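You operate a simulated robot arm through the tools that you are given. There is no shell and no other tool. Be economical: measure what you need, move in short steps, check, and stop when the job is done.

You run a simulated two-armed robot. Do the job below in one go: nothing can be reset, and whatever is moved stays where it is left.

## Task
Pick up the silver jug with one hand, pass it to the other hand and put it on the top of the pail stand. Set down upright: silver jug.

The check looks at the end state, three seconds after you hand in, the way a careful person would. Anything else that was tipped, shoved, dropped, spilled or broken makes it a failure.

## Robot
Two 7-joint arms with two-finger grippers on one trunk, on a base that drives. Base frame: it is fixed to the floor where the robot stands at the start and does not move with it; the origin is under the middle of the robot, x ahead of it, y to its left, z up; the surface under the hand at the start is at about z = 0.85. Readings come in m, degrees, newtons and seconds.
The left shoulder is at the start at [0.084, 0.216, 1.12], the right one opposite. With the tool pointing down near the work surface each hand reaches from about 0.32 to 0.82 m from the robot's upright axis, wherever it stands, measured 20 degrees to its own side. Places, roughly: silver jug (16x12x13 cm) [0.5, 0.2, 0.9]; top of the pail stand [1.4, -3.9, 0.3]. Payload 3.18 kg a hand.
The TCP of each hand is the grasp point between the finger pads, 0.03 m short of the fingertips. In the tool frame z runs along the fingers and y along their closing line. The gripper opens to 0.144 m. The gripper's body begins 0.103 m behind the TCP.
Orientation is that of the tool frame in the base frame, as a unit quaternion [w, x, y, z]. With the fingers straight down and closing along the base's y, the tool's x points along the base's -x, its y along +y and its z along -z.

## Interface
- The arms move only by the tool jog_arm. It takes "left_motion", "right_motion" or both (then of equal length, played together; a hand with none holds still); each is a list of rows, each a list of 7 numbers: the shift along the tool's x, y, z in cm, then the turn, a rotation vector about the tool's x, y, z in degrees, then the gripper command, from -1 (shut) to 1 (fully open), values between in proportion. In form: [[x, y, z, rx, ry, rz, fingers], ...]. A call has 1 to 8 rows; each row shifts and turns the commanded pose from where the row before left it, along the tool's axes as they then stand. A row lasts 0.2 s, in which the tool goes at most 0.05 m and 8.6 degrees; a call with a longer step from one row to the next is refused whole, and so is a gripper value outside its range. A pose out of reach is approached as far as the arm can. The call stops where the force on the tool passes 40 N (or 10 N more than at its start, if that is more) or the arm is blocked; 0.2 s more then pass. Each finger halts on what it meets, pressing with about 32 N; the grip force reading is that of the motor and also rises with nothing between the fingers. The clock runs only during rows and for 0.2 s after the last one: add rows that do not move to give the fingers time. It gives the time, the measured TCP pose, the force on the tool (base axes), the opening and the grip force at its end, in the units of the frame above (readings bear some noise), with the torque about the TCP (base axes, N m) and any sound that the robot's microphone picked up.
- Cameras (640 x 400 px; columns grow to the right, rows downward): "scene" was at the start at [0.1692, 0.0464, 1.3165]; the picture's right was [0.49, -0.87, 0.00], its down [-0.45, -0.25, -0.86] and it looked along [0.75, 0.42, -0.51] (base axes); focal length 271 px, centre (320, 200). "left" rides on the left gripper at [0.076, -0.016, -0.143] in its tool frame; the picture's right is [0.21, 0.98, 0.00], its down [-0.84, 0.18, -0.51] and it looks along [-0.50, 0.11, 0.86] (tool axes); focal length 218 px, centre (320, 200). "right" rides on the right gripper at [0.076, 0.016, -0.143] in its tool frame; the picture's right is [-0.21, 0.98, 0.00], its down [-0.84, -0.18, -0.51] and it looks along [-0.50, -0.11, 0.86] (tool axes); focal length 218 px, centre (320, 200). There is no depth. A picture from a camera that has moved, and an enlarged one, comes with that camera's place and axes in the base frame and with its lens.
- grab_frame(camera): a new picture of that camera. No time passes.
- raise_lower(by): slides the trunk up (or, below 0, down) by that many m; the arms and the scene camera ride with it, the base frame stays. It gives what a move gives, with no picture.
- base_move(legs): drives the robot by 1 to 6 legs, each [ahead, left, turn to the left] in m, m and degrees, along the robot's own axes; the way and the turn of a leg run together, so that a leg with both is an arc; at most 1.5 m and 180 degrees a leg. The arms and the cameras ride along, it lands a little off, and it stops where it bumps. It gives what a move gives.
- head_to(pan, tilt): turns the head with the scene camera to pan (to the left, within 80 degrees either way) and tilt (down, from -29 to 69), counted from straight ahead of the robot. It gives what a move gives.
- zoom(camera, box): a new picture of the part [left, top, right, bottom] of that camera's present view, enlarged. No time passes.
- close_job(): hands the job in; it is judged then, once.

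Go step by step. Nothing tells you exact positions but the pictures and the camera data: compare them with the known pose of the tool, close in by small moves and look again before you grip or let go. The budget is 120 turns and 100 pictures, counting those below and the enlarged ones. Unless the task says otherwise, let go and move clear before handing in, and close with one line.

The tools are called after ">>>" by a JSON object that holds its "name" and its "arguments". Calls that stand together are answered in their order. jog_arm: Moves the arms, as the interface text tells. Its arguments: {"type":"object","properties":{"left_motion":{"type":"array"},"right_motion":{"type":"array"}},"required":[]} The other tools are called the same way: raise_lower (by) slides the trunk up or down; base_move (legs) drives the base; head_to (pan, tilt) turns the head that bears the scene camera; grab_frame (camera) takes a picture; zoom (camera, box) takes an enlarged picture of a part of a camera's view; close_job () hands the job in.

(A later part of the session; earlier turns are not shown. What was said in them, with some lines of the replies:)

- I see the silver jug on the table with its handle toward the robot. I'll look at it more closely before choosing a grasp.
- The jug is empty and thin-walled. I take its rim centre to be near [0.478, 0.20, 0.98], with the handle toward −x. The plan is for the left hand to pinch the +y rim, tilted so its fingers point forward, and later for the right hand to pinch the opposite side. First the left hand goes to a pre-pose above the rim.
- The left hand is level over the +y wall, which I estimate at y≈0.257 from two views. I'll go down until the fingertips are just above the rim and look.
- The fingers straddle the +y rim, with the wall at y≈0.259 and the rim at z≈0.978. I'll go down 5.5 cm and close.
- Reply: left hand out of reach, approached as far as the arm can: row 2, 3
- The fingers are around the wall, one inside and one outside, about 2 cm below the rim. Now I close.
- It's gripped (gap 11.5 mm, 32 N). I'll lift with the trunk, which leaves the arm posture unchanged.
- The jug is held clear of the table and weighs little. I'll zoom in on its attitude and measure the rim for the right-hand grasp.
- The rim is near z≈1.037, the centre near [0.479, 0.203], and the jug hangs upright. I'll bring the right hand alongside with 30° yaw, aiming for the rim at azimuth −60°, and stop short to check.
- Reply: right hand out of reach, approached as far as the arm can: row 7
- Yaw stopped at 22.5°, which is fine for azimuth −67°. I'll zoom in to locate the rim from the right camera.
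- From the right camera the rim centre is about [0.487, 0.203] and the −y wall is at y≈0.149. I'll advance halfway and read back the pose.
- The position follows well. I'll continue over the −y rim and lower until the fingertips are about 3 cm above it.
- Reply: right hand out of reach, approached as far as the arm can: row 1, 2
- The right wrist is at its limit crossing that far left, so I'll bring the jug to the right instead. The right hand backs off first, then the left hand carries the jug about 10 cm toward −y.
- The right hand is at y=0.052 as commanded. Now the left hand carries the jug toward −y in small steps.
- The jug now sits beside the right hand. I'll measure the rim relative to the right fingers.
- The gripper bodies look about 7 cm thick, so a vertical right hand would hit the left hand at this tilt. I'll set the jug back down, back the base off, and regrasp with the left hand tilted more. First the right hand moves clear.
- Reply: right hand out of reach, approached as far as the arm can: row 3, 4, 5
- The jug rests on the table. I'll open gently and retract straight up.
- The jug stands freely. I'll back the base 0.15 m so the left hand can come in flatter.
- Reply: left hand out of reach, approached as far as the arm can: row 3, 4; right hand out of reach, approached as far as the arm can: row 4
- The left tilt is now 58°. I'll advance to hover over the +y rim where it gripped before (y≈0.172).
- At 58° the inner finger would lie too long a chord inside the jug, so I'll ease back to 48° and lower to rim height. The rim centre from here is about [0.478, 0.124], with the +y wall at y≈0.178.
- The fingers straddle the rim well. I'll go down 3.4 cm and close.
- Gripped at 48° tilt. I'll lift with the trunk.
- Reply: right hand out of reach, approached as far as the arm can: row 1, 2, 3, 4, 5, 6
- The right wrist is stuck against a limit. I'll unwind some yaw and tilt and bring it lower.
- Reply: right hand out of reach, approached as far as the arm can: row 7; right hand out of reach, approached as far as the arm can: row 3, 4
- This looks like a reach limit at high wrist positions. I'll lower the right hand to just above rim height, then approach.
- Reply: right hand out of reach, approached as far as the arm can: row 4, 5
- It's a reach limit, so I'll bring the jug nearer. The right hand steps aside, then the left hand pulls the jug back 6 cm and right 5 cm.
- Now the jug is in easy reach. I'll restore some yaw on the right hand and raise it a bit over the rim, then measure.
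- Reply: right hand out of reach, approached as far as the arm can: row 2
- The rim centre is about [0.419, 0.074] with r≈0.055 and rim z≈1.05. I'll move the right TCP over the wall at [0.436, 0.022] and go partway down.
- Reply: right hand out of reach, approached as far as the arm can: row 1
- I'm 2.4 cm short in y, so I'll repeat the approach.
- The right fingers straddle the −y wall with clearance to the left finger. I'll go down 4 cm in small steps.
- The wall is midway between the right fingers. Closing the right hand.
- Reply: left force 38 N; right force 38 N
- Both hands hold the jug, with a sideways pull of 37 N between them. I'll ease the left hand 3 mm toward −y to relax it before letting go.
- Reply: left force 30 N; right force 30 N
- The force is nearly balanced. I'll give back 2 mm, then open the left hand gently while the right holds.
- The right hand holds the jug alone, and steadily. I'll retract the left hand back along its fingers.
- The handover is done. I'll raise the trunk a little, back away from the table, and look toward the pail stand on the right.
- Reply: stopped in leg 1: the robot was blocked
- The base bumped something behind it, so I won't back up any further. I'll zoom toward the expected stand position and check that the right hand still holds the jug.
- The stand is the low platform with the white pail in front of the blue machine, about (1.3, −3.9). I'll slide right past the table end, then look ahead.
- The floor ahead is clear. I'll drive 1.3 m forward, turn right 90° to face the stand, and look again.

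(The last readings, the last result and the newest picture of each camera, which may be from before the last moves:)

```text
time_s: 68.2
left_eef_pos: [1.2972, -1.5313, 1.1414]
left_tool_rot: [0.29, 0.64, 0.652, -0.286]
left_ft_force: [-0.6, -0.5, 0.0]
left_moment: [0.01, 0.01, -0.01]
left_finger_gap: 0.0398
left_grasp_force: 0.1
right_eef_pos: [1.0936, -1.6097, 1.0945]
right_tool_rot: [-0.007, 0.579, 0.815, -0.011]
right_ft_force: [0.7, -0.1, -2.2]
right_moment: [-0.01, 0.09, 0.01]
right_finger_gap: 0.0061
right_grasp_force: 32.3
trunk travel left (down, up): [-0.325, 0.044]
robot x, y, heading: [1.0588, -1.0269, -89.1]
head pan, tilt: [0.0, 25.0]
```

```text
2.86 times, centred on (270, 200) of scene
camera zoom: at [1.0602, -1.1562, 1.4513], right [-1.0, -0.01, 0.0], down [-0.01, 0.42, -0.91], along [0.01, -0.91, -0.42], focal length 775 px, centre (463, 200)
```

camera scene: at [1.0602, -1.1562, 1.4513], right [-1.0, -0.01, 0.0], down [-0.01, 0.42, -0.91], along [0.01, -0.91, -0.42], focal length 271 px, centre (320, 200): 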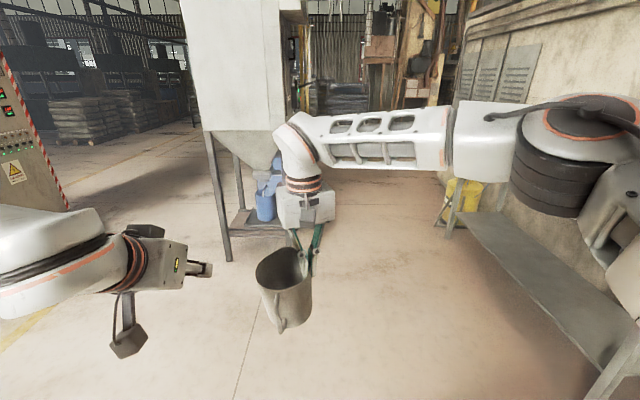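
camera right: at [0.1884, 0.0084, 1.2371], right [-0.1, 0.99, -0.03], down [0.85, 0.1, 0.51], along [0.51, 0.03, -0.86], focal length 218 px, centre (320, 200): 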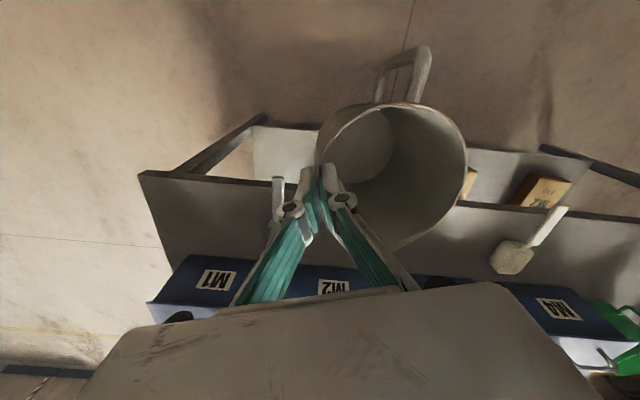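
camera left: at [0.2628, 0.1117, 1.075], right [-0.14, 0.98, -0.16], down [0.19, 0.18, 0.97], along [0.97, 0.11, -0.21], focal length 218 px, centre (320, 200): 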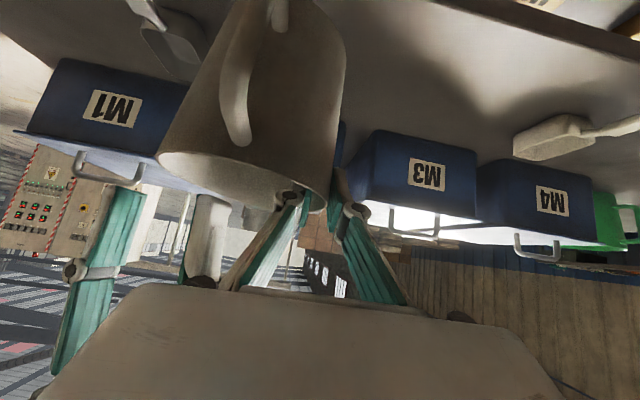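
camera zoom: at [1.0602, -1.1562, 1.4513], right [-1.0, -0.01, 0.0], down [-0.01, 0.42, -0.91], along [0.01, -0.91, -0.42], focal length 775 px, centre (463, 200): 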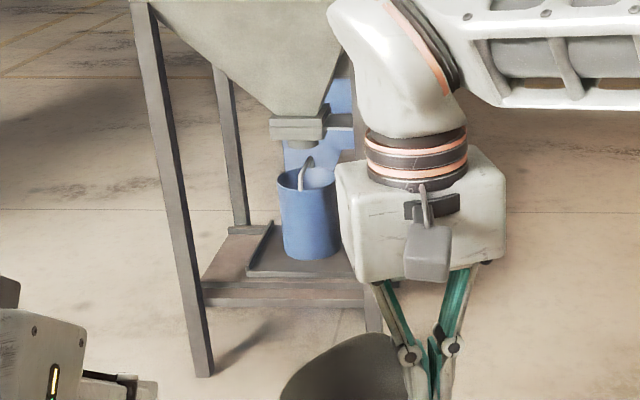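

The blue pail is on the hopper's own platform, while the pail stand lies farther back, hidden behind my gripper. I'll shift right 0.35 m and drive 1.5 m forward for a clear view.

>>> {"name": "base_move", "arguments": {"legs": [[0, -0.35, 0], [1.4, 0, 0]]}}

>>> {"name": "head_to", "arguments": {"pan": 35, "tilt": 30}}

>>> {"name": "grab_frame", "arguments": {"camera": "scene"}}

```text
time_s: 78.5
left_eef_pos: [0.9882, -2.9317, 1.1412]
left_tool_rot: [0.292, 0.632, 0.659, -0.283]
left_ft_force: [0.6, -0.3, 0.0]
left_moment: [-0.04, 0.0, 0.01]
left_finger_gap: 0.0397
left_grasp_force: 0.1
right_eef_pos: [0.7866, -3.0156, 1.0946]
right_tool_rot: [-0.007, 0.571, 0.821, -0.011]
right_ft_force: [0.1, -0.5, -3.0]
right_moment: [-0.05, 0.11, -0.01]
right_finger_gap: 0.0061
right_grasp_force: 31.7
trunk travel left (down, up): [-0.325, 0.044]
robot x, y, heading: [0.7445, -2.4331, -87.7]
head pan, tilt: [0.0, 25.0]
```

```text
time_s: 79.5
left_eef_pos: [0.9879, -2.9323, 1.1407]
left_tool_rot: [0.293, 0.633, 0.658, -0.284]
left_ft_force: [0.3, -0.1, 0.4]
left_moment: [0.0, -0.01, 0.0]
left_finger_gap: 0.0395
left_grasp_force: 0.0
right_eef_pos: [0.7858, -3.0161, 1.0951]
right_tool_rot: [-0.007, 0.571, 0.821, -0.01]
right_ft_force: [0.0, -0.7, -2.2]
right_moment: [-0.03, 0.13, -0.04]
right_finger_gap: 0.0059
right_grasp_force: 31.8
trunk travel left (down, up): [-0.325, 0.044]
robot x, y, heading: [0.7409, -2.4348, -88.0]
head pan, tilt: [35.0, 30.0]
```

```text
30 pictures are left
camera scene: at [0.7952, -2.5422, 1.4434], right [-0.8, -0.6, 0.0], down [-0.3, 0.4, -0.87], along [0.52, -0.69, -0.5], focal length 271 px, centre (320, 200)
```

scene: 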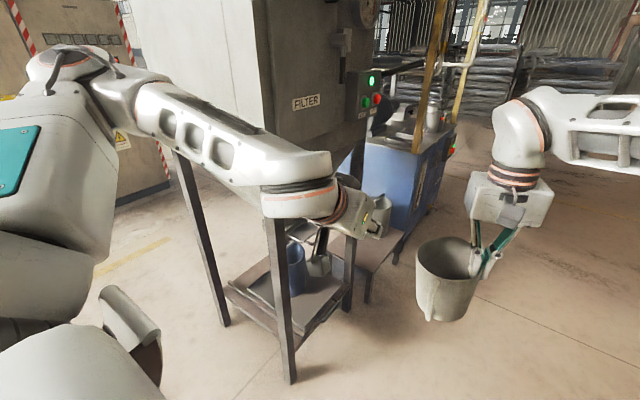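

The stand is behind the hopper near the blue machine, so I'll approach it facing +x. I'll tuck the jug in 10 cm, shift right, turn left 88°, and look.

>>> {"name": "jog_arm", "arguments": {"right_motion": [[2.4, 0.77, 0, 0, 0, 0, -1], [2.4, 0.77, 0, 0, 0, 0, -1], [2.4, 0.77, 0, 0, 0, 0, -1], [2.4, 0.77, 0, 0, 0, 0, -1], [0, 0, 0, 0, 0, 0, -1]], "left_motion": [[0, 2.5, -2, 0, 0, 0, -0.45], [0, 2.5, -2, 0, 0, 0, -0.45], [0, 2.5, 0, 0, 0, 0, -0.45], [0, 2.5, 0, 0, 0, 0, -0.45], [0, 0, 0, 0, 0, 0, -0.45]]}}

>>> {"name": "base_move", "arguments": {"legs": [[0, -0.2, 0], [0, 0, 88]]}}

>>> {"name": "head_to", "arguments": {"pan": -60, "tilt": 35}}

>>> {"name": "grab_frame", "arguments": {"camera": "scene"}}

```text
time_s: 80.7
left_eef_pos: [1.0873, -2.9182, 1.1724]
left_tool_rot: [0.293, 0.633, 0.658, -0.283]
left_ft_force: [0.0, 0.9, -0.9]
left_moment: [-0.02, -0.02, 0.0]
left_finger_gap: 0.0397
left_grasp_force: 0.0
left hand out of reach, approached as far as the arm can: row 1, 2
right_eef_pos: [0.782, -2.9146, 1.0931]
right_tool_rot: [-0.007, 0.571, 0.821, -0.01]
right_ft_force: [0.0, -1.0, -2.4]
right_moment: [-0.03, 0.09, -0.01]
right_finger_gap: 0.0061
right_grasp_force: 32.2
trunk travel left (down, up): [-0.325, 0.044]
robot x, y, heading: [0.7405, -2.43, -87.8]
head pan, tilt: [35.0, 30.0]
```

```text
time_s: 86.8
left_eef_pos: [1.0411, -2.1174, 1.1722]
left_tool_rot: [0.408, 0.003, 0.913, -0.003]
left_ft_force: [-0.5, 0.2, 1.3]
left_moment: [0.0, -0.01, 0.01]
left_finger_gap: 0.0396
left_grasp_force: 0.1
right_eef_pos: [1.0247, -2.422, 1.0933]
right_tool_rot: [0.003, -0.154, 0.988, -0.013]
right_ft_force: [-0.8, -0.9, -2.3]
right_moment: [-0.16, -0.01, 0.0]
right_finger_gap: 0.0059
right_grasp_force: 32.5
trunk travel left (down, up): [-0.325, 0.044]
robot x, y, heading: [0.5393, -2.4384, -0.7]
head pan, tilt: [35.0, 30.0]
```

```text
time_s: 88.5
left_eef_pos: [1.0424, -2.1175, 1.1728]
left_tool_rot: [0.407, 0.003, 0.913, -0.004]
left_ft_force: [0.1, -0.3, -0.9]
left_moment: [0.0, 0.03, -0.01]
left_finger_gap: 0.0396
left_grasp_force: 0.0
right_eef_pos: [1.0249, -2.4224, 1.0923]
right_tool_rot: [0.003, -0.155, 0.988, -0.013]
right_ft_force: [-1.1, -0.2, -2.5]
right_moment: [-0.16, -0.03, 0.03]
right_finger_gap: 0.0061
right_grasp_force: 32.5
trunk travel left (down, up): [-0.325, 0.044]
robot x, y, heading: [0.5398, -2.4371, -0.6]
head pan, tilt: [-60.0, 35.0]
```

```text
29 pictures are left
camera scene: at [0.6231, -2.5134, 1.4356], right [-0.87, -0.49, 0.0], down [-0.28, 0.5, -0.82], along [0.4, -0.71, -0.57], focal length 271 px, centre (320, 200)
```

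scene: 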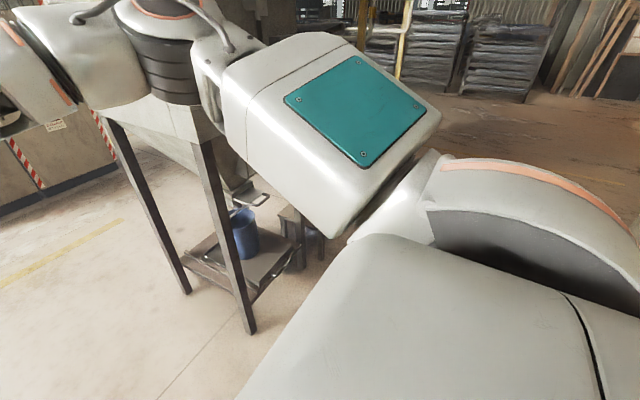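

The stand is past the hopper. I'll slide right 1.2 m, staying well off the hopper legs, and look.

>>> {"name": "base_move", "arguments": {"legs": [[0, -1.2, 0]]}}

>>> {"name": "head_to", "arguments": {"pan": -10, "tilt": 42}}

>>> {"name": "grab_frame", "arguments": {"camera": "scene"}}

```text
time_s: 99.3
left_eef_pos: [1.0243, -3.3301, 1.1721]
left_tool_rot: [0.408, 0.011, 0.913, -0.007]
left_ft_force: [0.5, -0.1, -0.1]
left_moment: [0.01, -0.03, 0.02]
left_finger_gap: 0.0397
left_grasp_force: 0.1
right_eef_pos: [1.0019, -3.6329, 1.0931]
right_tool_rot: [0.002, -0.146, 0.989, -0.014]
right_ft_force: [0.3, -1.1, -2.4]
right_moment: [-0.09, -0.02, -0.04]
right_finger_gap: 0.0059
right_grasp_force: 32.1
trunk travel left (down, up): [-0.325, 0.044]
robot x, y, heading: [0.5189, -3.6426, -1.6]
head pan, tilt: [-60.0, 35.0]
```

```text
time_s: 100.5
left_eef_pos: [1.0235, -3.3293, 1.1717]
left_tool_rot: [0.407, 0.011, 0.913, -0.007]
left_ft_force: [-0.5, 0.3, 0.0]
left_moment: [0.0, -0.02, 0.0]
left_finger_gap: 0.0394
left_grasp_force: 0.0
right_eef_pos: [1.0015, -3.6336, 1.0928]
right_tool_rot: [0.001, -0.146, 0.989, -0.013]
right_ft_force: [0.4, -0.1, -2.3]
right_moment: [-0.12, -0.03, -0.01]
right_finger_gap: 0.0062
right_grasp_force: 31.6
trunk travel left (down, up): [-0.325, 0.044]
robot x, y, heading: [0.52, -3.6421, -1.7]
head pan, tilt: [-10.0, 42.0]
```

```text
28 pictures are left
camera scene: at [0.639, -3.6575, 1.4251], right [-0.2, -0.98, 0.0], down [-0.66, 0.13, -0.74], along [0.73, -0.15, -0.67], focal length 271 px, centre (320, 200)
```

scene: 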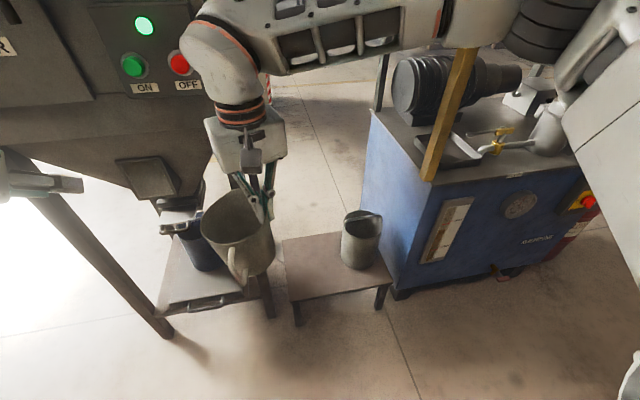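

The stand top spans about x 1.24–1.62, y −3.66 to −4.13, with a pail at about (1.38, −4.01). I'll set the jug on the free rear-left part, near (1.50, −3.77), away from the pail. First I fold the left hand vertical and back, clear of the hopper.

>>> {"name": "jog_arm", "arguments": {"left_motion": [[0, 0, 0, 0, 8, 0, -0.45], [0, 0, 0, 0, 8, 0, -0.45], [0, 0, 0, 0, 8, 0, -0.45], [0, 0, 0, 0, 8, 0, -0.45], [0, 0, 0, 0, 8, 0, -0.45], [0, 0, 0, 0, 8, 0, -0.45]]}}

>>> {"name": "jog_arm", "arguments": {"left_motion": [[4, 0, 0, 0, 0, 0, -0.45], [4, 0, 0, 0, 0, 0, -0.45], [4, 0, 0, 0, 0, 0, -0.45], [3, 0, 0, 0, 0, 0, -0.45]]}}

>>> {"name": "zoom", "arguments": {"camera": "scene", "box": [180, 160, 440, 330]}}

```text
time_s: 101.9
left_eef_pos: [1.0251, -3.3303, 1.173]
left_tool_rot: [0.0, 0.013, 1.0, -0.001]
left_ft_force: [-0.2, -0.1, 0.4]
left_moment: [0.01, 0.03, -0.01]
left_finger_gap: 0.0396
left_grasp_force: 0.1
right_eef_pos: [1.003, -3.633, 1.0913]
right_tool_rot: [0.002, -0.146, 0.989, -0.013]
right_ft_force: [0.4, 0.6, -2.6]
right_moment: [-0.06, 0.02, -0.01]
right_finger_gap: 0.0058
right_grasp_force: 32.2
trunk travel left (down, up): [-0.325, 0.044]
robot x, y, heading: [0.5182, -3.6424, -1.5]
head pan, tilt: [-10.0, 42.0]
```

```text
time_s: 102.9
left_eef_pos: [0.8732, -3.3253, 1.1722]
left_tool_rot: [0.001, 0.012, 1.0, -0.001]
left_ft_force: [0.5, 0.0, -0.4]
left_moment: [-0.05, 0.01, 0.02]
left_finger_gap: 0.0396
left_grasp_force: 0.0
right_eef_pos: [1.0016, -3.6326, 1.0938]
right_tool_rot: [0.003, -0.146, 0.989, -0.013]
right_ft_force: [-0.9, -0.3, -1.6]
right_moment: [-0.13, 0.01, 0.0]
right_finger_gap: 0.0059
right_grasp_force: 32.2
trunk travel left (down, up): [-0.325, 0.044]
robot x, y, heading: [0.5256, -3.6411, -1.6]
head pan, tilt: [-10.0, 42.0]
```

```text
2.35 times, centred on (310, 245) of scene
camera zoom: at [0.6387, -3.6573, 1.4251], right [-0.2, -0.98, 0.0], down [-0.66, 0.13, -0.74], along [0.73, -0.15, -0.67], focal length 638 px, centre (344, 94)
```

zoom: 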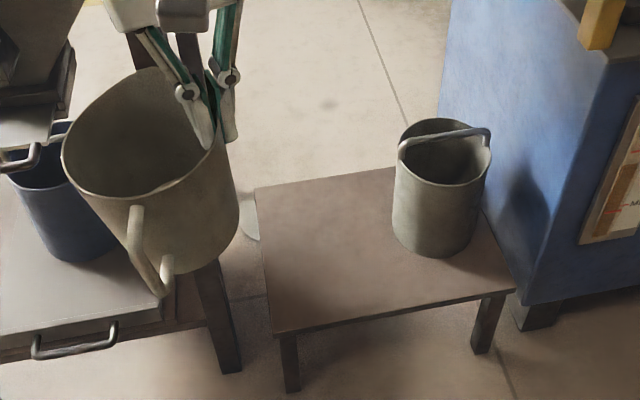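

The view is clear now: the stand top spans x 1.24–1.59, y −3.65 to −4.13 at z≈0.3, and the pail's left edge is at y≈−3.92. The jug centre goes to (1.45, −3.735), so TCP ≈ (1.466, −3.787). I'll lower the trunk, drive in 0.3 m, and check.

>>> {"name": "raise_lower", "arguments": {"by": -0.3}}

>>> {"name": "base_move", "arguments": {"legs": [[0.3, 0, 1.6]]}}

>>> {"name": "grab_frame", "arguments": {"camera": "scene"}}

```text
time_s: 105.9
left_eef_pos: [0.895, -3.3262, 0.8073]
left_tool_rot: [-0.156, 0.011, 0.988, 0.0]
left_ft_force: [-1.4, -0.5, -0.2]
left_moment: [-0.05, -0.01, -0.01]
left_finger_gap: 0.0397
left_grasp_force: 0.0
right_eef_pos: [1.0023, -3.6328, 0.7948]
right_tool_rot: [0.004, -0.146, 0.989, -0.013]
right_ft_force: [-0.1, -0.2, -2.3]
right_moment: [-0.08, -0.07, -0.01]
right_finger_gap: 0.0059
right_grasp_force: 32.4
trunk travel left (down, up): [-0.025, 0.344]
robot x, y, heading: [0.5217, -3.6429, -1.5]
head pan, tilt: [-10.0, 42.0]
```

```text
time_s: 108.0
left_eef_pos: [1.1822, -3.3205, 0.8072]
left_tool_rot: [-0.157, -0.002, 0.988, -0.001]
left_ft_force: [0.1, 0.9, -0.3]
left_moment: [0.02, 0.01, -0.03]
left_finger_gap: 0.0397
left_grasp_force: 0.2
right_eef_pos: [1.2977, -3.6246, 0.7932]
right_tool_rot: [0.001, -0.159, 0.987, -0.014]
right_ft_force: [-18.3, -10.1, -5.7]
right_moment: [-0.28, 0.52, 0.76]
right_finger_gap: 0.0061
right_grasp_force: 31.4
trunk travel left (down, up): [-0.025, 0.344]
robot x, y, heading: [0.8152, -3.6479, 0.2]
head pan, tilt: [-10.0, 42.0]
```

```text
26 pictures are left
camera scene: at [1.1677, -3.6583, 1.081], right [-0.17, -0.98, 0.0], down [-0.66, 0.12, -0.74], along [0.73, -0.13, -0.67], focal length 271 px, centre (320, 200)
```

scene: 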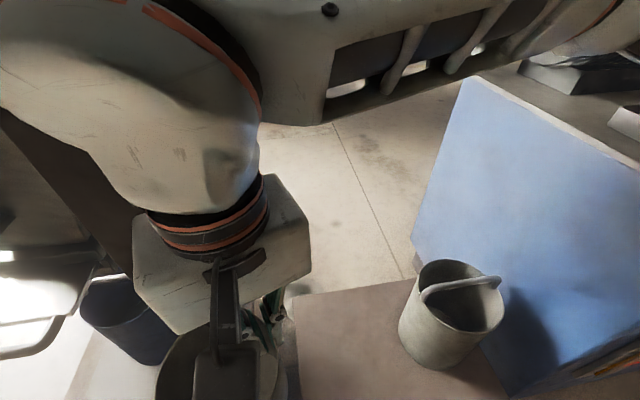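

The jug touched the hopper leg (18 N). I'll back the hand off first, then move it toward −y, away from the leg.

>>> {"name": "jog_arm", "arguments": {"right_motion": [[1.9, 0.6, 0, 0, 0, 0, -1], [1.9, 0.6, 0, 0, 0, 0, -1], [0.9, -2.85, 0, 0, 0, 0, -1], [0.9, -2.85, 0, 0, 0, 0, -1], [0.9, -2.85, 0, 0, 0, 0, -1], [0.9, -2.85, 0, 0, 0, 0, -1], [0.6, -1.9, 0, 0, 0, 0, -1]]}}

>>> {"name": "grab_frame", "arguments": {"camera": "right"}}

>>> {"name": "grab_frame", "arguments": {"camera": "scene"}}

```text
time_s: 109.5
left_eef_pos: [1.1834, -3.3206, 0.8065]
left_tool_rot: [-0.157, -0.002, 0.988, -0.002]
left_ft_force: [-0.5, 0.1, -0.3]
left_moment: [-0.01, -0.02, 0.01]
left_finger_gap: 0.0397
left_grasp_force: 0.0
right_eef_pos: [1.2597, -3.7643, 0.7961]
right_tool_rot: [0.001, -0.16, 0.987, -0.014]
right_ft_force: [-0.2, 0.2, -2.0]
right_moment: [-0.1, -0.07, -0.01]
right_finger_gap: 0.0063
right_grasp_force: 31.9
trunk travel left (down, up): [-0.025, 0.344]
robot x, y, heading: [0.8174, -3.6453, 0.1]
head pan, tilt: [-10.0, 42.0]
```

```text
25 pictures are left
camera right: at [1.1812, -3.7702, 0.9395], right [-0.11, 0.99, -0.03], down [0.85, 0.11, 0.51], along [0.51, 0.03, -0.86], focal length 218 px, centre (320, 200)
```

right: 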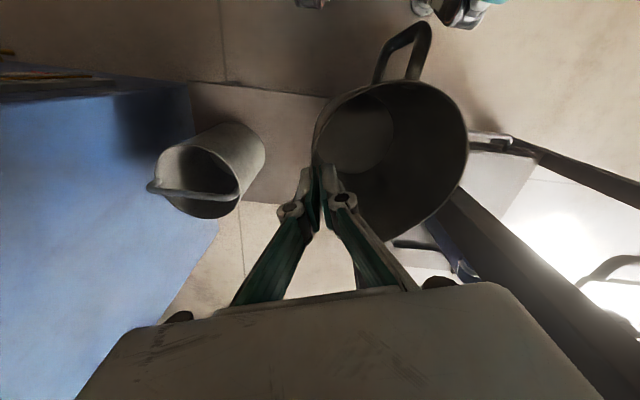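

```text
24 pictures are left
camera scene: at [1.1685, -3.6578, 1.0808], right [-0.17, -0.98, 0.0], down [-0.66, 0.12, -0.74], along [0.73, -0.13, -0.67], focal length 271 px, centre (320, 200)
```

scene: 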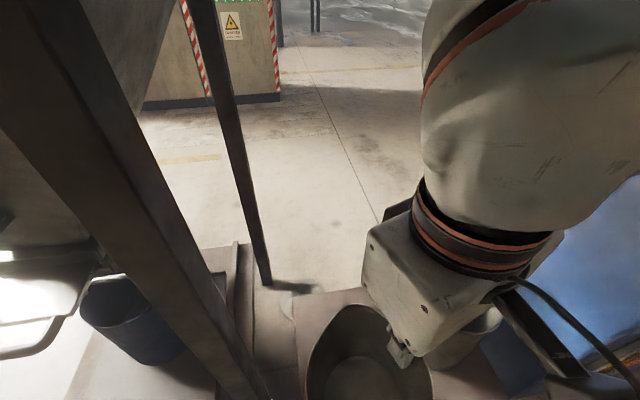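

The jug is clear of the leg, free of force and still firmly held. I'll extend forward over the free part of the stand to TCP ≈ (1.466, −3.787).

>>> {"name": "jog_arm", "arguments": {"right_motion": [[-3.76, -1.74, 0, 0, 0, 0, -1], [-3.76, -1.74, 0, 0, 0, 0, -1], [-3.76, -1.74, 0, 0, 0, 0, -1], [-3.76, -1.74, 0, 0, 0, 0, -1], [-3.76, -1.74, 0, 0, 0, 0, -1], [0, 0, 0, 0, 0, 0, -1]]}}

>>> {"name": "grab_frame", "arguments": {"camera": "right"}}

>>> {"name": "grab_frame", "arguments": {"camera": "scene"}}

```text
time_s: 111.0
left_eef_pos: [1.1832, -3.3186, 0.8067]
left_tool_rot: [-0.157, -0.001, 0.988, -0.002]
left_ft_force: [0.8, 0.2, -0.4]
left_moment: [0.0, 0.0, -0.01]
left_finger_gap: 0.0397
left_grasp_force: 0.1
right_eef_pos: [1.4685, -3.7894, 0.7991]
right_tool_rot: [0.0, -0.16, 0.987, -0.014]
right_ft_force: [-0.6, -0.2, -2.2]
right_moment: [-0.11, -0.04, 0.01]
right_finger_gap: 0.006
right_grasp_force: 31.8
trunk travel left (down, up): [-0.025, 0.344]
robot x, y, heading: [0.8189, -3.6485, 0.2]
head pan, tilt: [-10.0, 42.0]
```

```text
23 pictures are left
camera right: at [1.3896, -3.7948, 0.9423], right [-0.11, 0.99, -0.03], down [0.85, 0.11, 0.51], along [0.51, 0.03, -0.86], focal length 218 px, centre (320, 200)
```

right: 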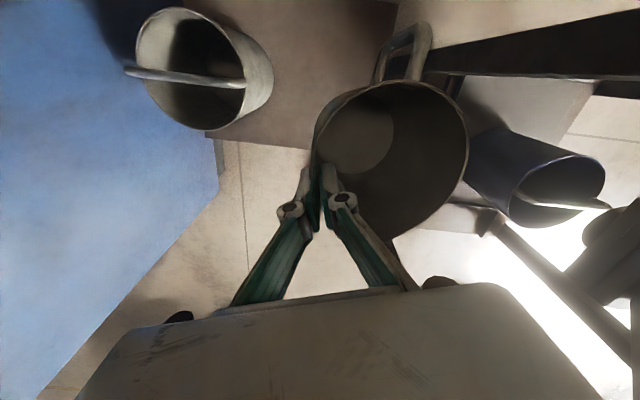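

```text
22 pictures are left
camera scene: at [1.1683, -3.6584, 1.0808], right [-0.17, -0.98, 0.0], down [-0.66, 0.12, -0.74], along [0.73, -0.13, -0.67], focal length 271 px, centre (320, 200)
```

scene: 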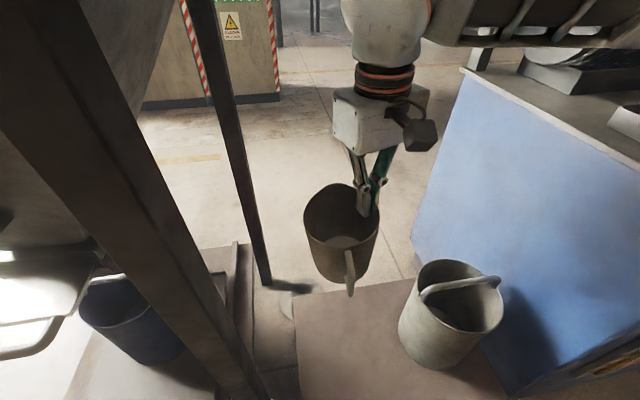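

The jug hangs over the free rear-left part of the stand. Before I lower it, I'll check the right elbow's clearance to the blue machine.

>>> {"name": "head_to", "arguments": {"pan": -45, "tilt": 10}}

>>> {"name": "grab_frame", "arguments": {"camera": "scene"}}

```text
time_s: 112.0
left_eef_pos: [1.1826, -3.3201, 0.8064]
left_tool_rot: [-0.157, -0.002, 0.988, -0.002]
left_ft_force: [-0.3, 0.5, -0.7]
left_moment: [0.0, 0.0, -0.03]
left_finger_gap: 0.0399
left_grasp_force: 0.0
right_eef_pos: [1.4678, -3.7874, 0.7994]
right_tool_rot: [0.0, -0.16, 0.987, -0.015]
right_ft_force: [-0.3, -1.4, -2.7]
right_moment: [-0.07, -0.03, -0.05]
right_finger_gap: 0.006
right_grasp_force: 31.9
trunk travel left (down, up): [-0.025, 0.344]
robot x, y, heading: [0.8197, -3.6421, 0.3]
head pan, tilt: [-45.0, 10.0]
```

```text
21 pictures are left
camera scene: at [1.1521, -3.7088, 1.1313], right [-0.71, -0.71, 0.0], down [-0.12, 0.12, -0.98], along [0.7, -0.69, -0.17], focal length 271 px, centre (320, 200)
```

scene: 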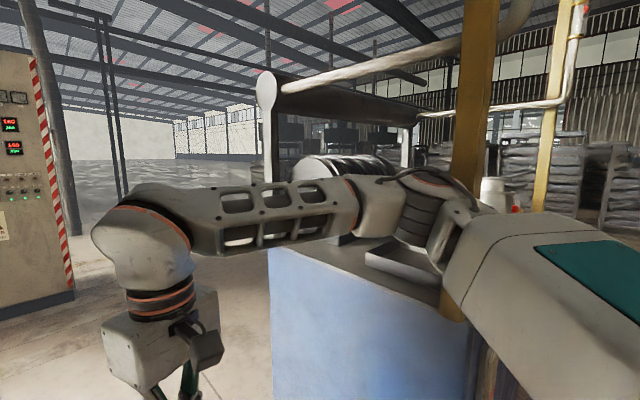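

The elbow is close to the yellow post beside the machine. I'll back the base 0.16 m and extend the arm instead, which brings the elbow in front of the machine.

>>> {"name": "base_move", "arguments": {"legs": [[-0.16, 0, 0]]}}

>>> {"name": "jog_arm", "arguments": {"right_motion": [[-3.8, -1.27, 0, 0, 0, 0, -1], [-3.8, -1.27, 0, 0, 0, 0, -1], [-3.8, -1.27, 0, 0, 0, 0, -1], [-3.8, -1.27, 0, 0, 0, 0, -1], [0, 0, 0, 0, 0, 0, -1]]}}

>>> {"name": "grab_frame", "arguments": {"camera": "scene"}}

```text
time_s: 113.4
left_eef_pos: [1.0222, -3.3193, 0.8074]
left_tool_rot: [-0.156, -0.004, 0.988, -0.002]
left_ft_force: [0.1, 0.5, 0.8]
left_moment: [-0.02, -0.02, 0.01]
left_finger_gap: 0.0394
left_grasp_force: 0.0
right_eef_pos: [1.3076, -3.7859, 0.7993]
right_tool_rot: [0.001, -0.16, 0.987, -0.015]
right_ft_force: [-0.8, 0.4, -1.9]
right_moment: [-0.08, -0.02, -0.02]
right_finger_gap: 0.0057
right_grasp_force: 31.9
trunk travel left (down, up): [-0.025, 0.344]
robot x, y, heading: [0.6574, -3.6434, 0.1]
head pan, tilt: [-45.0, 10.0]
```

```text
time_s: 114.6
left_eef_pos: [1.0227, -3.319, 0.8072]
left_tool_rot: [-0.157, -0.003, 0.988, -0.002]
left_ft_force: [0.2, 0.4, -0.4]
left_moment: [0.0, 0.03, -0.01]
left_finger_gap: 0.0395
left_grasp_force: 0.0
right_eef_pos: [1.3737, -3.7843, 0.7979]
right_tool_rot: [-0.001, -0.164, 0.986, -0.015]
right_ft_force: [-0.2, 0.0, -1.6]
right_moment: [-0.11, -0.05, -0.03]
right_finger_gap: 0.0061
right_grasp_force: 31.9
right hand out of reach, approached as far as the arm can: row 2, 3, 4
trunk travel left (down, up): [-0.025, 0.344]
robot x, y, heading: [0.656, -3.647, 0.2]
head pan, tilt: [-45.0, 10.0]
```

```text
20 pictures are left
camera scene: at [0.9927, -3.7085, 1.1313], right [-0.71, -0.71, 0.0], down [-0.12, 0.12, -0.98], along [0.7, -0.69, -0.17], focal length 271 px, centre (320, 200)
```

scene: 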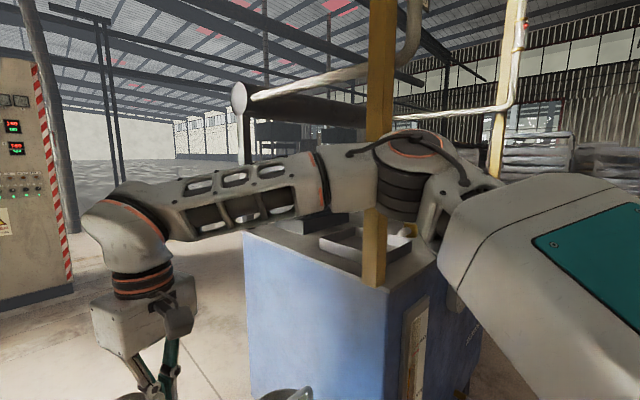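

The elbow is now ahead of the machine, and the jug centre at about (1.357, −3.733) is already well over the stand. For more elbow room I'll move the arm 10 cm right, then shift the base 10 cm left.

>>> {"name": "jog_arm", "arguments": {"right_motion": [[1.05, -3.15, 0, 0, 0, 0, -1], [1.05, -3.15, 0, 0, 0, 0, -1], [1.05, -3.15, 0, 0, 0, 0, -1], [0, 0, 0, 0, 0, 0, -1]]}}

>>> {"name": "base_move", "arguments": {"legs": [[0, 0.1, 0]]}}

>>> {"name": "grab_frame", "arguments": {"camera": "scene"}}

```text
time_s: 115.6
left_eef_pos: [1.0227, -3.3192, 0.8059]
left_tool_rot: [-0.157, -0.003, 0.988, -0.003]
left_ft_force: [0.3, -0.6, 0.0]
left_moment: [-0.03, -0.05, 0.01]
left_finger_gap: 0.0397
left_grasp_force: 0.1
right_eef_pos: [1.3725, -3.7959, 0.798]
right_tool_rot: [0.002, -0.161, 0.987, -0.014]
right_ft_force: [0.0, 0.2, -1.7]
right_moment: [-0.1, -0.08, -0.01]
right_finger_gap: 0.006
right_grasp_force: 31.2
right hand out of reach, approached as far as the arm can: row 1, 2, 3
trunk travel left (down, up): [-0.025, 0.344]
robot x, y, heading: [0.6587, -3.6447, 0.3]
head pan, tilt: [-45.0, 10.0]
```

```text
time_s: 117.1
left_eef_pos: [1.0223, -3.2197, 0.8068]
left_tool_rot: [-0.156, -0.003, 0.988, -0.002]
left_ft_force: [-0.3, -0.6, 0.6]
left_moment: [-0.04, 0.01, -0.01]
left_finger_gap: 0.0396
left_grasp_force: 0.0
right_eef_pos: [1.3724, -3.6972, 0.7984]
right_tool_rot: [0.001, -0.16, 0.987, -0.013]
right_ft_force: [0.3, -0.6, -2.3]
right_moment: [-0.1, -0.04, -0.02]
right_finger_gap: 0.0058
right_grasp_force: 32.5
trunk travel left (down, up): [-0.025, 0.344]
robot x, y, heading: [0.6531, -3.5492, 0.3]
head pan, tilt: [-45.0, 10.0]
```

```text
19 pictures are left
camera scene: at [0.9923, -3.6097, 1.1314], right [-0.71, -0.71, 0.0], down [-0.12, 0.12, -0.98], along [0.7, -0.69, -0.17], focal length 271 px, centre (320, 200)
```

scene: 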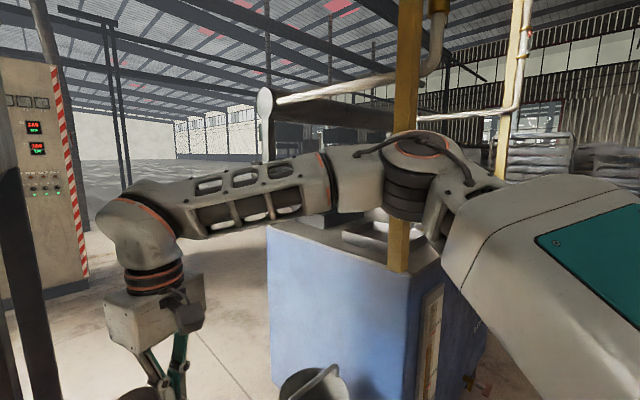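

The arm stuck at a wrist limit rather than running out of length. I'll unwind the yaw toward 0, which the jug can take, and retry the move to −y.

>>> {"name": "jog_arm", "arguments": {"right_motion": [[0, -0.5, 0, 0, 0, 6, -1], [0, -0.5, 0, 0, 0, 6, -1], [0, -0.5, 0, 0, 0, 6, -1], [0, -2.5, 0, 0, 0, 0, -1], [0, -2.5, 0, 0, 0, 0, -1], [0, -2.5, 0, 0, 0, 0, -1], [0, 0, 0, 0, 0, 0, -1]]}}

```text
time_s: 118.7
left_eef_pos: [1.0233, -3.2206, 0.8061]
left_tool_rot: [-0.156, -0.002, 0.988, -0.002]
left_ft_force: [-0.3, 0.1, 0.6]
left_moment: [0.01, -0.02, -0.01]
left_finger_gap: 0.0397
left_grasp_force: 0.1
right_eef_pos: [1.3779, -3.7879, 0.8002]
right_tool_rot: [0.004, -0.005, 1.0, -0.013]
right_ft_force: [0.4, -0.7, -1.1]
right_moment: [-0.13, 0.0, -0.03]
right_finger_gap: 0.006
right_grasp_force: 32.1
trunk travel left (down, up): [-0.025, 0.344]
robot x, y, heading: [0.6544, -3.55, 0.0]
head pan, tilt: [-45.0, 10.0]
```

Yaw is 0 and TCP is (1.378, −3.788), so the jug centre is about (1.378, −3.734), over the stand. I'll descend in stages, watching the arm.

>>> {"name": "jog_arm", "arguments": {"right_motion": [[0, 0, 3, 0, 0, 0, -1], [0, 0, 3, 0, 0, 0, -1], [0, 0, 3, 0, 0, 0, -1], [0, 0, 3, 0, 0, 0, -1], [0, 0, 3, 0, 0, 0, -1], [0, 0, 0, 0, 0, 0, -1]]}}

>>> {"name": "grab_frame", "arguments": {"camera": "scene"}}

>>> {"name": "grab_frame", "arguments": {"camera": "right"}}

```text
time_s: 120.1
left_eef_pos: [1.0232, -3.2208, 0.8079]
left_tool_rot: [-0.156, -0.002, 0.988, -0.002]
left_ft_force: [-1.2, -0.3, 0.4]
left_moment: [0.01, 0.01, -0.02]
left_finger_gap: 0.0398
left_grasp_force: 0.0
right_eef_pos: [1.3781, -3.7897, 0.6503]
right_tool_rot: [0.004, -0.004, 1.0, -0.013]
right_ft_force: [-0.6, -0.5, -2.4]
right_moment: [-0.12, -0.02, 0.02]
right_finger_gap: 0.0059
right_grasp_force: 32.5
trunk travel left (down, up): [-0.025, 0.344]
robot x, y, heading: [0.6523, -3.5474, 0.4]
head pan, tilt: [-45.0, 10.0]
```

```text
18 pictures are left
camera scene: at [0.992, -3.61, 1.1316], right [-0.71, -0.71, 0.0], down [-0.12, 0.12, -0.98], along [0.7, -0.69, -0.17], focal length 271 px, centre (320, 200)
```

scene: 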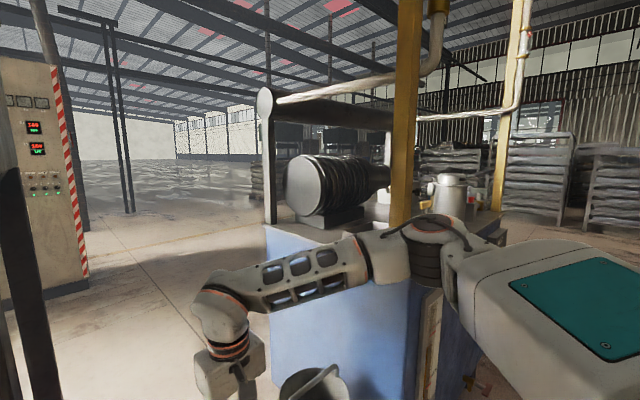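

```text
17 pictures are left
camera right: at [1.3004, -3.7713, 0.7929], right [0.2, 0.98, -0.02], down [0.84, -0.16, 0.52], along [0.5, -0.12, -0.85], focal length 218 px, centre (320, 200)
```

right: 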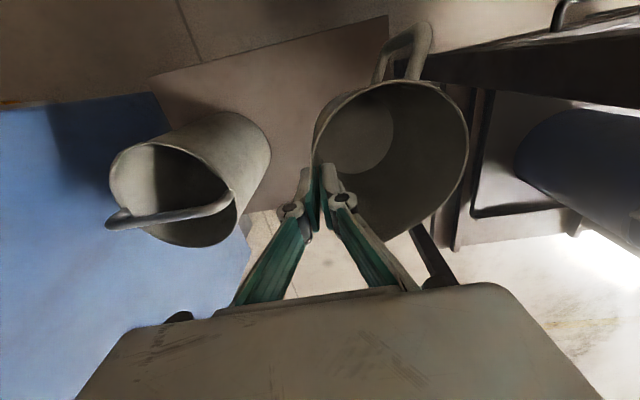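

There's about 3 cm of clearance between the gripper and the pail, so I'll shift 1.2 cm toward +y. Then I continue down to just above the stand.

>>> {"name": "jog_arm", "arguments": {"right_motion": [[0, 1.2, 2, 0, 0, 0, -1], [0, 0, 3, 0, 0, 0, -1], [0, 0, 3, 0, 0, 0, -1], [0, 0, 3, 0, 0, 0, -1], [0, 0, 3, 0, 0, 0, -1], [0, 0, 3, 0, 0, 0, -1], [0, 0, 2, 0, 0, 0, -1], [0, 0, 0, 0, 0, 0, -1]]}}

>>> {"name": "head_to", "arguments": {"pan": -12, "tilt": 55}}

>>> {"name": "grab_frame", "arguments": {"camera": "scene"}}

>>> {"name": "grab_frame", "arguments": {"camera": "right"}}

```text
time_s: 121.9
left_eef_pos: [1.0222, -3.2196, 0.8068]
left_tool_rot: [-0.157, -0.003, 0.988, -0.003]
left_ft_force: [0.0, 0.7, -0.1]
left_moment: [-0.04, -0.02, -0.02]
left_finger_gap: 0.0397
left_grasp_force: 0.1
right_eef_pos: [1.3798, -3.7848, 0.46]
right_tool_rot: [0.003, -0.004, 1.0, -0.013]
right_ft_force: [0.3, -0.6, -1.8]
right_moment: [-0.08, 0.0, -0.01]
right_finger_gap: 0.0061
right_grasp_force: 32.4
trunk travel left (down, up): [-0.025, 0.344]
robot x, y, heading: [0.6557, -3.5501, 0.4]
head pan, tilt: [-45.0, 10.0]
```

```text
time_s: 123.0
left_eef_pos: [1.0222, -3.2202, 0.8061]
left_tool_rot: [-0.157, -0.003, 0.988, -0.002]
left_ft_force: [-0.4, -0.3, 0.1]
left_moment: [0.03, -0.01, -0.02]
left_finger_gap: 0.04
left_grasp_force: 0.0
right_eef_pos: [1.38, -3.7839, 0.4604]
right_tool_rot: [0.004, -0.004, 1.0, -0.014]
right_ft_force: [0.3, 0.0, -2.5]
right_moment: [-0.1, 0.0, 0.0]
right_finger_gap: 0.0063
right_grasp_force: 32.4
trunk travel left (down, up): [-0.025, 0.344]
robot x, y, heading: [0.657, -3.5482, -0.0]
head pan, tilt: [-12.0, 55.0]
```

```text
16 pictures are left
camera scene: at [0.997, -3.5593, 1.0631], right [-0.21, -0.98, 0.0], down [-0.8, 0.17, -0.57], along [0.56, -0.12, -0.82], focal length 271 px, centre (320, 200)
```

scene: 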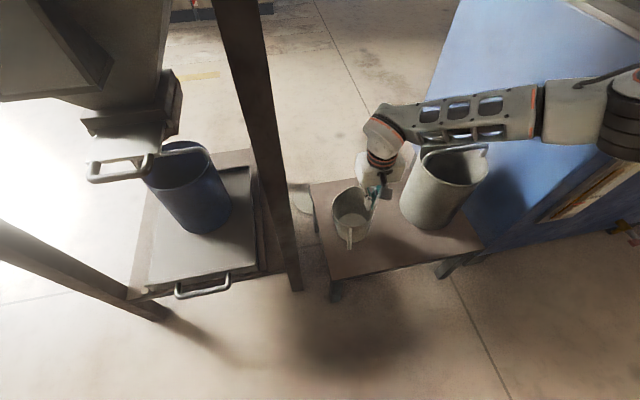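

```text
15 pictures are left
camera right: at [1.3032, -3.765, 0.6018], right [0.2, 0.98, -0.02], down [0.84, -0.16, 0.52], along [0.5, -0.13, -0.86], focal length 218 px, centre (320, 200)
```

right: 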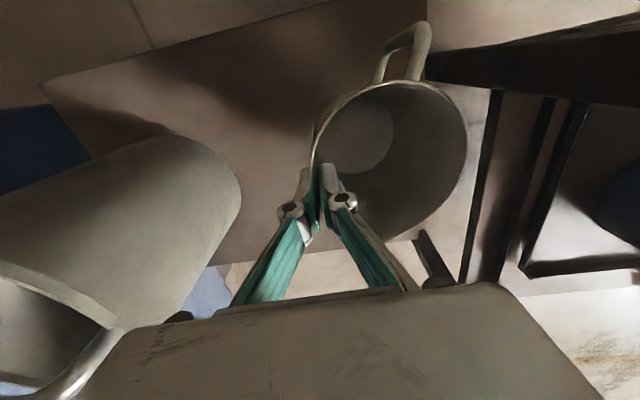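

>>> {"name": "zoom", "arguments": {"camera": "scene", "box": [280, 100, 500, 300]}}

```text
2.00 times, centred on (390, 200) of scene
camera zoom: at [0.997, -3.5593, 1.0631], right [-0.21, -0.98, 0.0], down [-0.8, 0.17, -0.57], along [0.56, -0.12, -0.82], focal length 542 px, centre (180, 200)
```

zoom: 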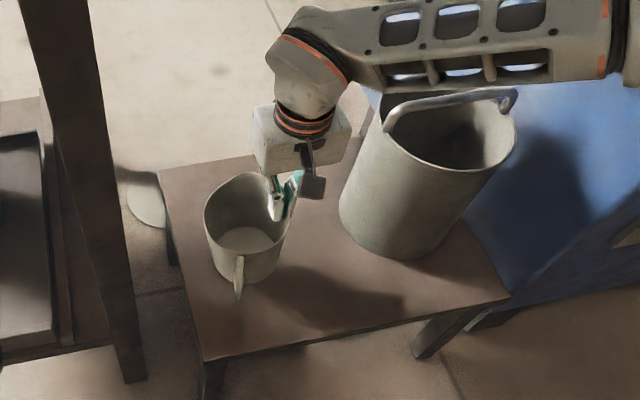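

The gripper, forearm and elbow are all clear of the pail and machine. The jug bottom should be about 3.7 cm above the stand, so I'll make a slow final descent and watch the force.

>>> {"name": "jog_arm", "arguments": {"right_motion": [[0, 0, 1.2, 0, 0, 0, -1], [0, 0, 1.0, 0, 0, 0, -1], [0, 0, 0.6, 0, 0, 0, -1], [0, 0, 0, 0, 0, 0, -1]]}}

>>> {"name": "zoom", "arguments": {"camera": "scene", "box": [300, 150, 440, 280]}}

```text
time_s: 124.0
left_eef_pos: [1.0224, -3.2196, 0.8072]
left_tool_rot: [-0.156, -0.003, 0.988, -0.002]
left_ft_force: [0.7, -0.3, 0.2]
left_moment: [0.0, 0.01, 0.01]
left_finger_gap: 0.0396
left_grasp_force: 0.0
right_eef_pos: [1.3791, -3.7847, 0.4318]
right_tool_rot: [0.004, -0.004, 1.0, -0.013]
right_ft_force: [-0.9, 0.1, -2.3]
right_moment: [-0.08, -0.02, -0.03]
right_finger_gap: 0.0062
right_grasp_force: 31.6
trunk travel left (down, up): [-0.025, 0.344]
robot x, y, heading: [0.6581, -3.5477, 0.1]
head pan, tilt: [-12.0, 55.0]
```

```text
3.08 times, centred on (370, 215) of scene
camera zoom: at [0.9969, -3.5592, 1.0631], right [-0.21, -0.98, 0.0], down [-0.8, 0.17, -0.57], along [0.56, -0.12, -0.82], focal length 834 px, centre (166, 154)
```

zoom: 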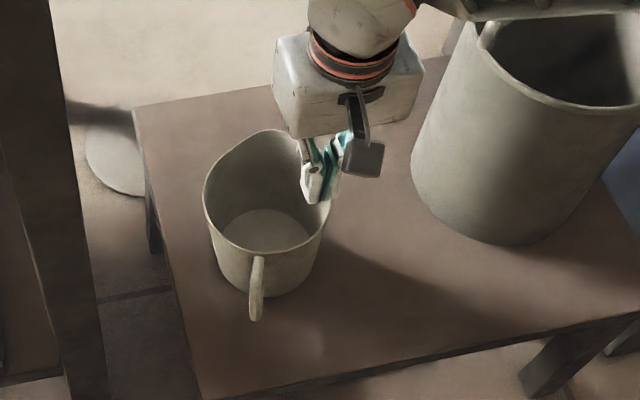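

No contact yet. I'll continue in 3 mm steps.

>>> {"name": "jog_arm", "arguments": {"right_motion": [[0, 0, 0.3, 0, 0, 0, -1], [0, 0, 0.3, 0, 0, 0, -1], [0, 0, 0, 0, 0, 0, -1]]}}

```text
time_s: 124.8
left_eef_pos: [1.0225, -3.2202, 0.8068]
left_tool_rot: [-0.156, -0.003, 0.988, -0.003]
left_ft_force: [-1.0, -0.2, 1.1]
left_moment: [-0.02, 0.01, -0.01]
left_finger_gap: 0.0397
left_grasp_force: 0.1
right_eef_pos: [1.38, -3.7849, 0.4259]
right_tool_rot: [0.004, -0.005, 1.0, -0.013]
right_ft_force: [0.7, -0.9, 0.8]
right_moment: [-0.03, 0.01, -0.02]
right_finger_gap: 0.0059
right_grasp_force: 31.5
trunk travel left (down, up): [-0.025, 0.344]
robot x, y, heading: [0.6586, -3.5457, 0.1]
head pan, tilt: [-12.0, 55.0]
```

>>> {"name": "jog_arm", "arguments": {"right_motion": [[0, 0, 0.2, 0, 0, 0, -1], [0, 0, 0, 0, 0, 0, -1]]}}

```text
time_s: 125.4
left_eef_pos: [1.0233, -3.2207, 0.8077]
left_tool_rot: [-0.157, -0.003, 0.988, -0.002]
left_ft_force: [0.0, -0.1, 0.6]
left_moment: [0.0, -0.01, -0.02]
left_finger_gap: 0.0398
left_grasp_force: 0.0
right_eef_pos: [1.3801, -3.7844, 0.4247]
right_tool_rot: [0.005, -0.003, 1.0, -0.013]
right_ft_force: [-1.0, -2.6, 3.9]
right_moment: [0.16, 0.3, 0.11]
right_finger_gap: 0.0061
right_grasp_force: 31.9
trunk travel left (down, up): [-0.025, 0.344]
robot x, y, heading: [0.656, -3.5499, -0.1]
head pan, tilt: [-12.0, 55.0]
```

Contact (+4 N): the jug rests on the stand. I'll open slowly and only partway.

>>> {"name": "jog_arm", "arguments": {"right_motion": [[0, 0, 0, 0, 0, 0, -0.9], [0, 0, 0, 0, 0, 0, -0.8], [0, 0, 0, 0, 0, 0, -0.65], [0, 0, 0, 0, 0, 0, -0.5], [0, 0, 0, 0, 0, 0, -0.5]]}}

>>> {"name": "zoom", "arguments": {"camera": "scene", "box": [300, 150, 440, 280]}}

>>> {"name": "grab_frame", "arguments": {"camera": "right"}}

```text
time_s: 126.6
left_eef_pos: [1.0231, -3.2197, 0.8057]
left_tool_rot: [-0.156, -0.003, 0.988, -0.002]
left_ft_force: [0.2, -0.4, 0.0]
left_moment: [-0.01, 0.01, -0.02]
left_finger_gap: 0.0395
left_grasp_force: 0.0
right_eef_pos: [1.3797, -3.7853, 0.4236]
right_tool_rot: [0.003, -0.004, 1.0, -0.013]
right_ft_force: [0.7, 0.4, -0.6]
right_moment: [-0.02, 0.02, -0.02]
right_finger_gap: 0.0363
right_grasp_force: 0.1
trunk travel left (down, up): [-0.025, 0.344]
robot x, y, heading: [0.6555, -3.5477, 0.4]
head pan, tilt: [-12.0, 55.0]
```

```text
3.08 times, centred on (370, 215) of scene
camera zoom: at [0.9968, -3.5592, 1.0631], right [-0.21, -0.98, 0.0], down [-0.8, 0.17, -0.57], along [0.56, -0.12, -0.82], focal length 834 px, centre (166, 154)
```

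zoom: 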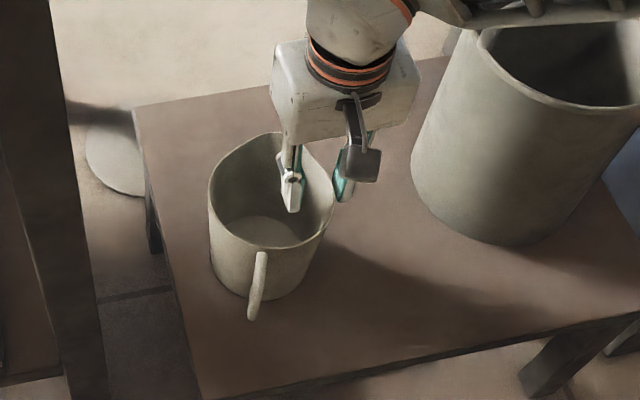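

```text
11 pictures are left
camera right: at [1.3027, -3.7662, 0.5656], right [0.2, 0.98, -0.02], down [0.84, -0.16, 0.52], along [0.5, -0.12, -0.85], focal length 218 px, centre (320, 200)
```

right: 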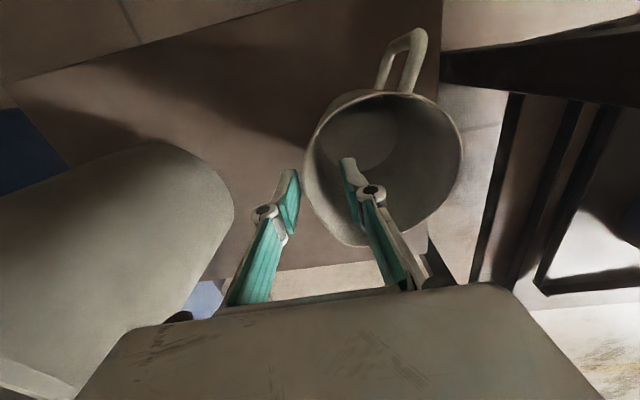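

The jug stands upright on the stand. The outer pad is near the wall, so I'll centre the fingers 5 mm toward −y and then rise straight up.

>>> {"name": "jog_arm", "arguments": {"right_motion": [[0, -0.5, 0, 0, 0, 0, -0.5], [0, 0, -1, 0, 0, 0, -0.5], [0, 0, -2, 0, 0, 0, -0.5], [0, 0, -3, 0, 0, 0, -0.5], [0, 0, -3, 0, 0, 0, -0.5], [0, 0, -3, 0, 0, 0, -0.5], [0, 0, -3, 0, 0, 0, -0.5], [0, 0, -3, 0, 0, 0, -0.5]]}}

>>> {"name": "zoom", "arguments": {"camera": "scene", "box": [280, 100, 500, 300]}}

```text
time_s: 128.4
left_eef_pos: [1.0223, -3.2201, 0.8073]
left_tool_rot: [-0.156, -0.002, 0.988, -0.002]
left_ft_force: [0.5, 0.1, -0.2]
left_moment: [-0.03, 0.0, 0.03]
left_finger_gap: 0.0398
left_grasp_force: 0.1
right_eef_pos: [1.3767, -3.7863, 0.604]
right_tool_rot: [0.003, -0.004, 1.0, -0.013]
right_ft_force: [-0.2, -0.5, 0.0]
right_moment: [0.0, -0.02, -0.03]
right_finger_gap: 0.0357
right_grasp_force: 0.1
trunk travel left (down, up): [-0.025, 0.344]
robot x, y, heading: [0.6557, -3.5471, 0.1]
head pan, tilt: [-12.0, 55.0]
```

```text
2.00 times, centred on (390, 200) of scene
camera zoom: at [0.9964, -3.5591, 1.0633], right [-0.21, -0.98, 0.0], down [-0.8, 0.17, -0.57], along [0.56, -0.12, -0.82], focal length 542 px, centre (180, 200)
```

zoom: 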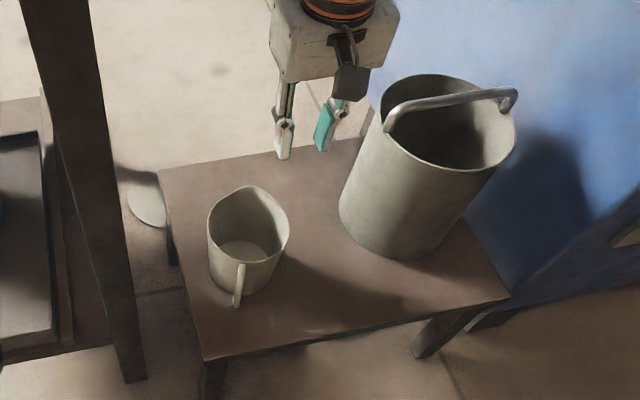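

The jug stands upright and alone on the pail stand, the pail is untouched, and both hands are clear, so I'm handing in.

>>> {"name": "close_job", "arguments": {}}

```text
The job is handed in.
```

The silver jug went from the left hand to the right and now stands upright on the pail stand, beside the pail. On the way the base bumped something behind it that I couldn't see, and the jug touched a hopper leg with about 18 N without slipping from the grip.
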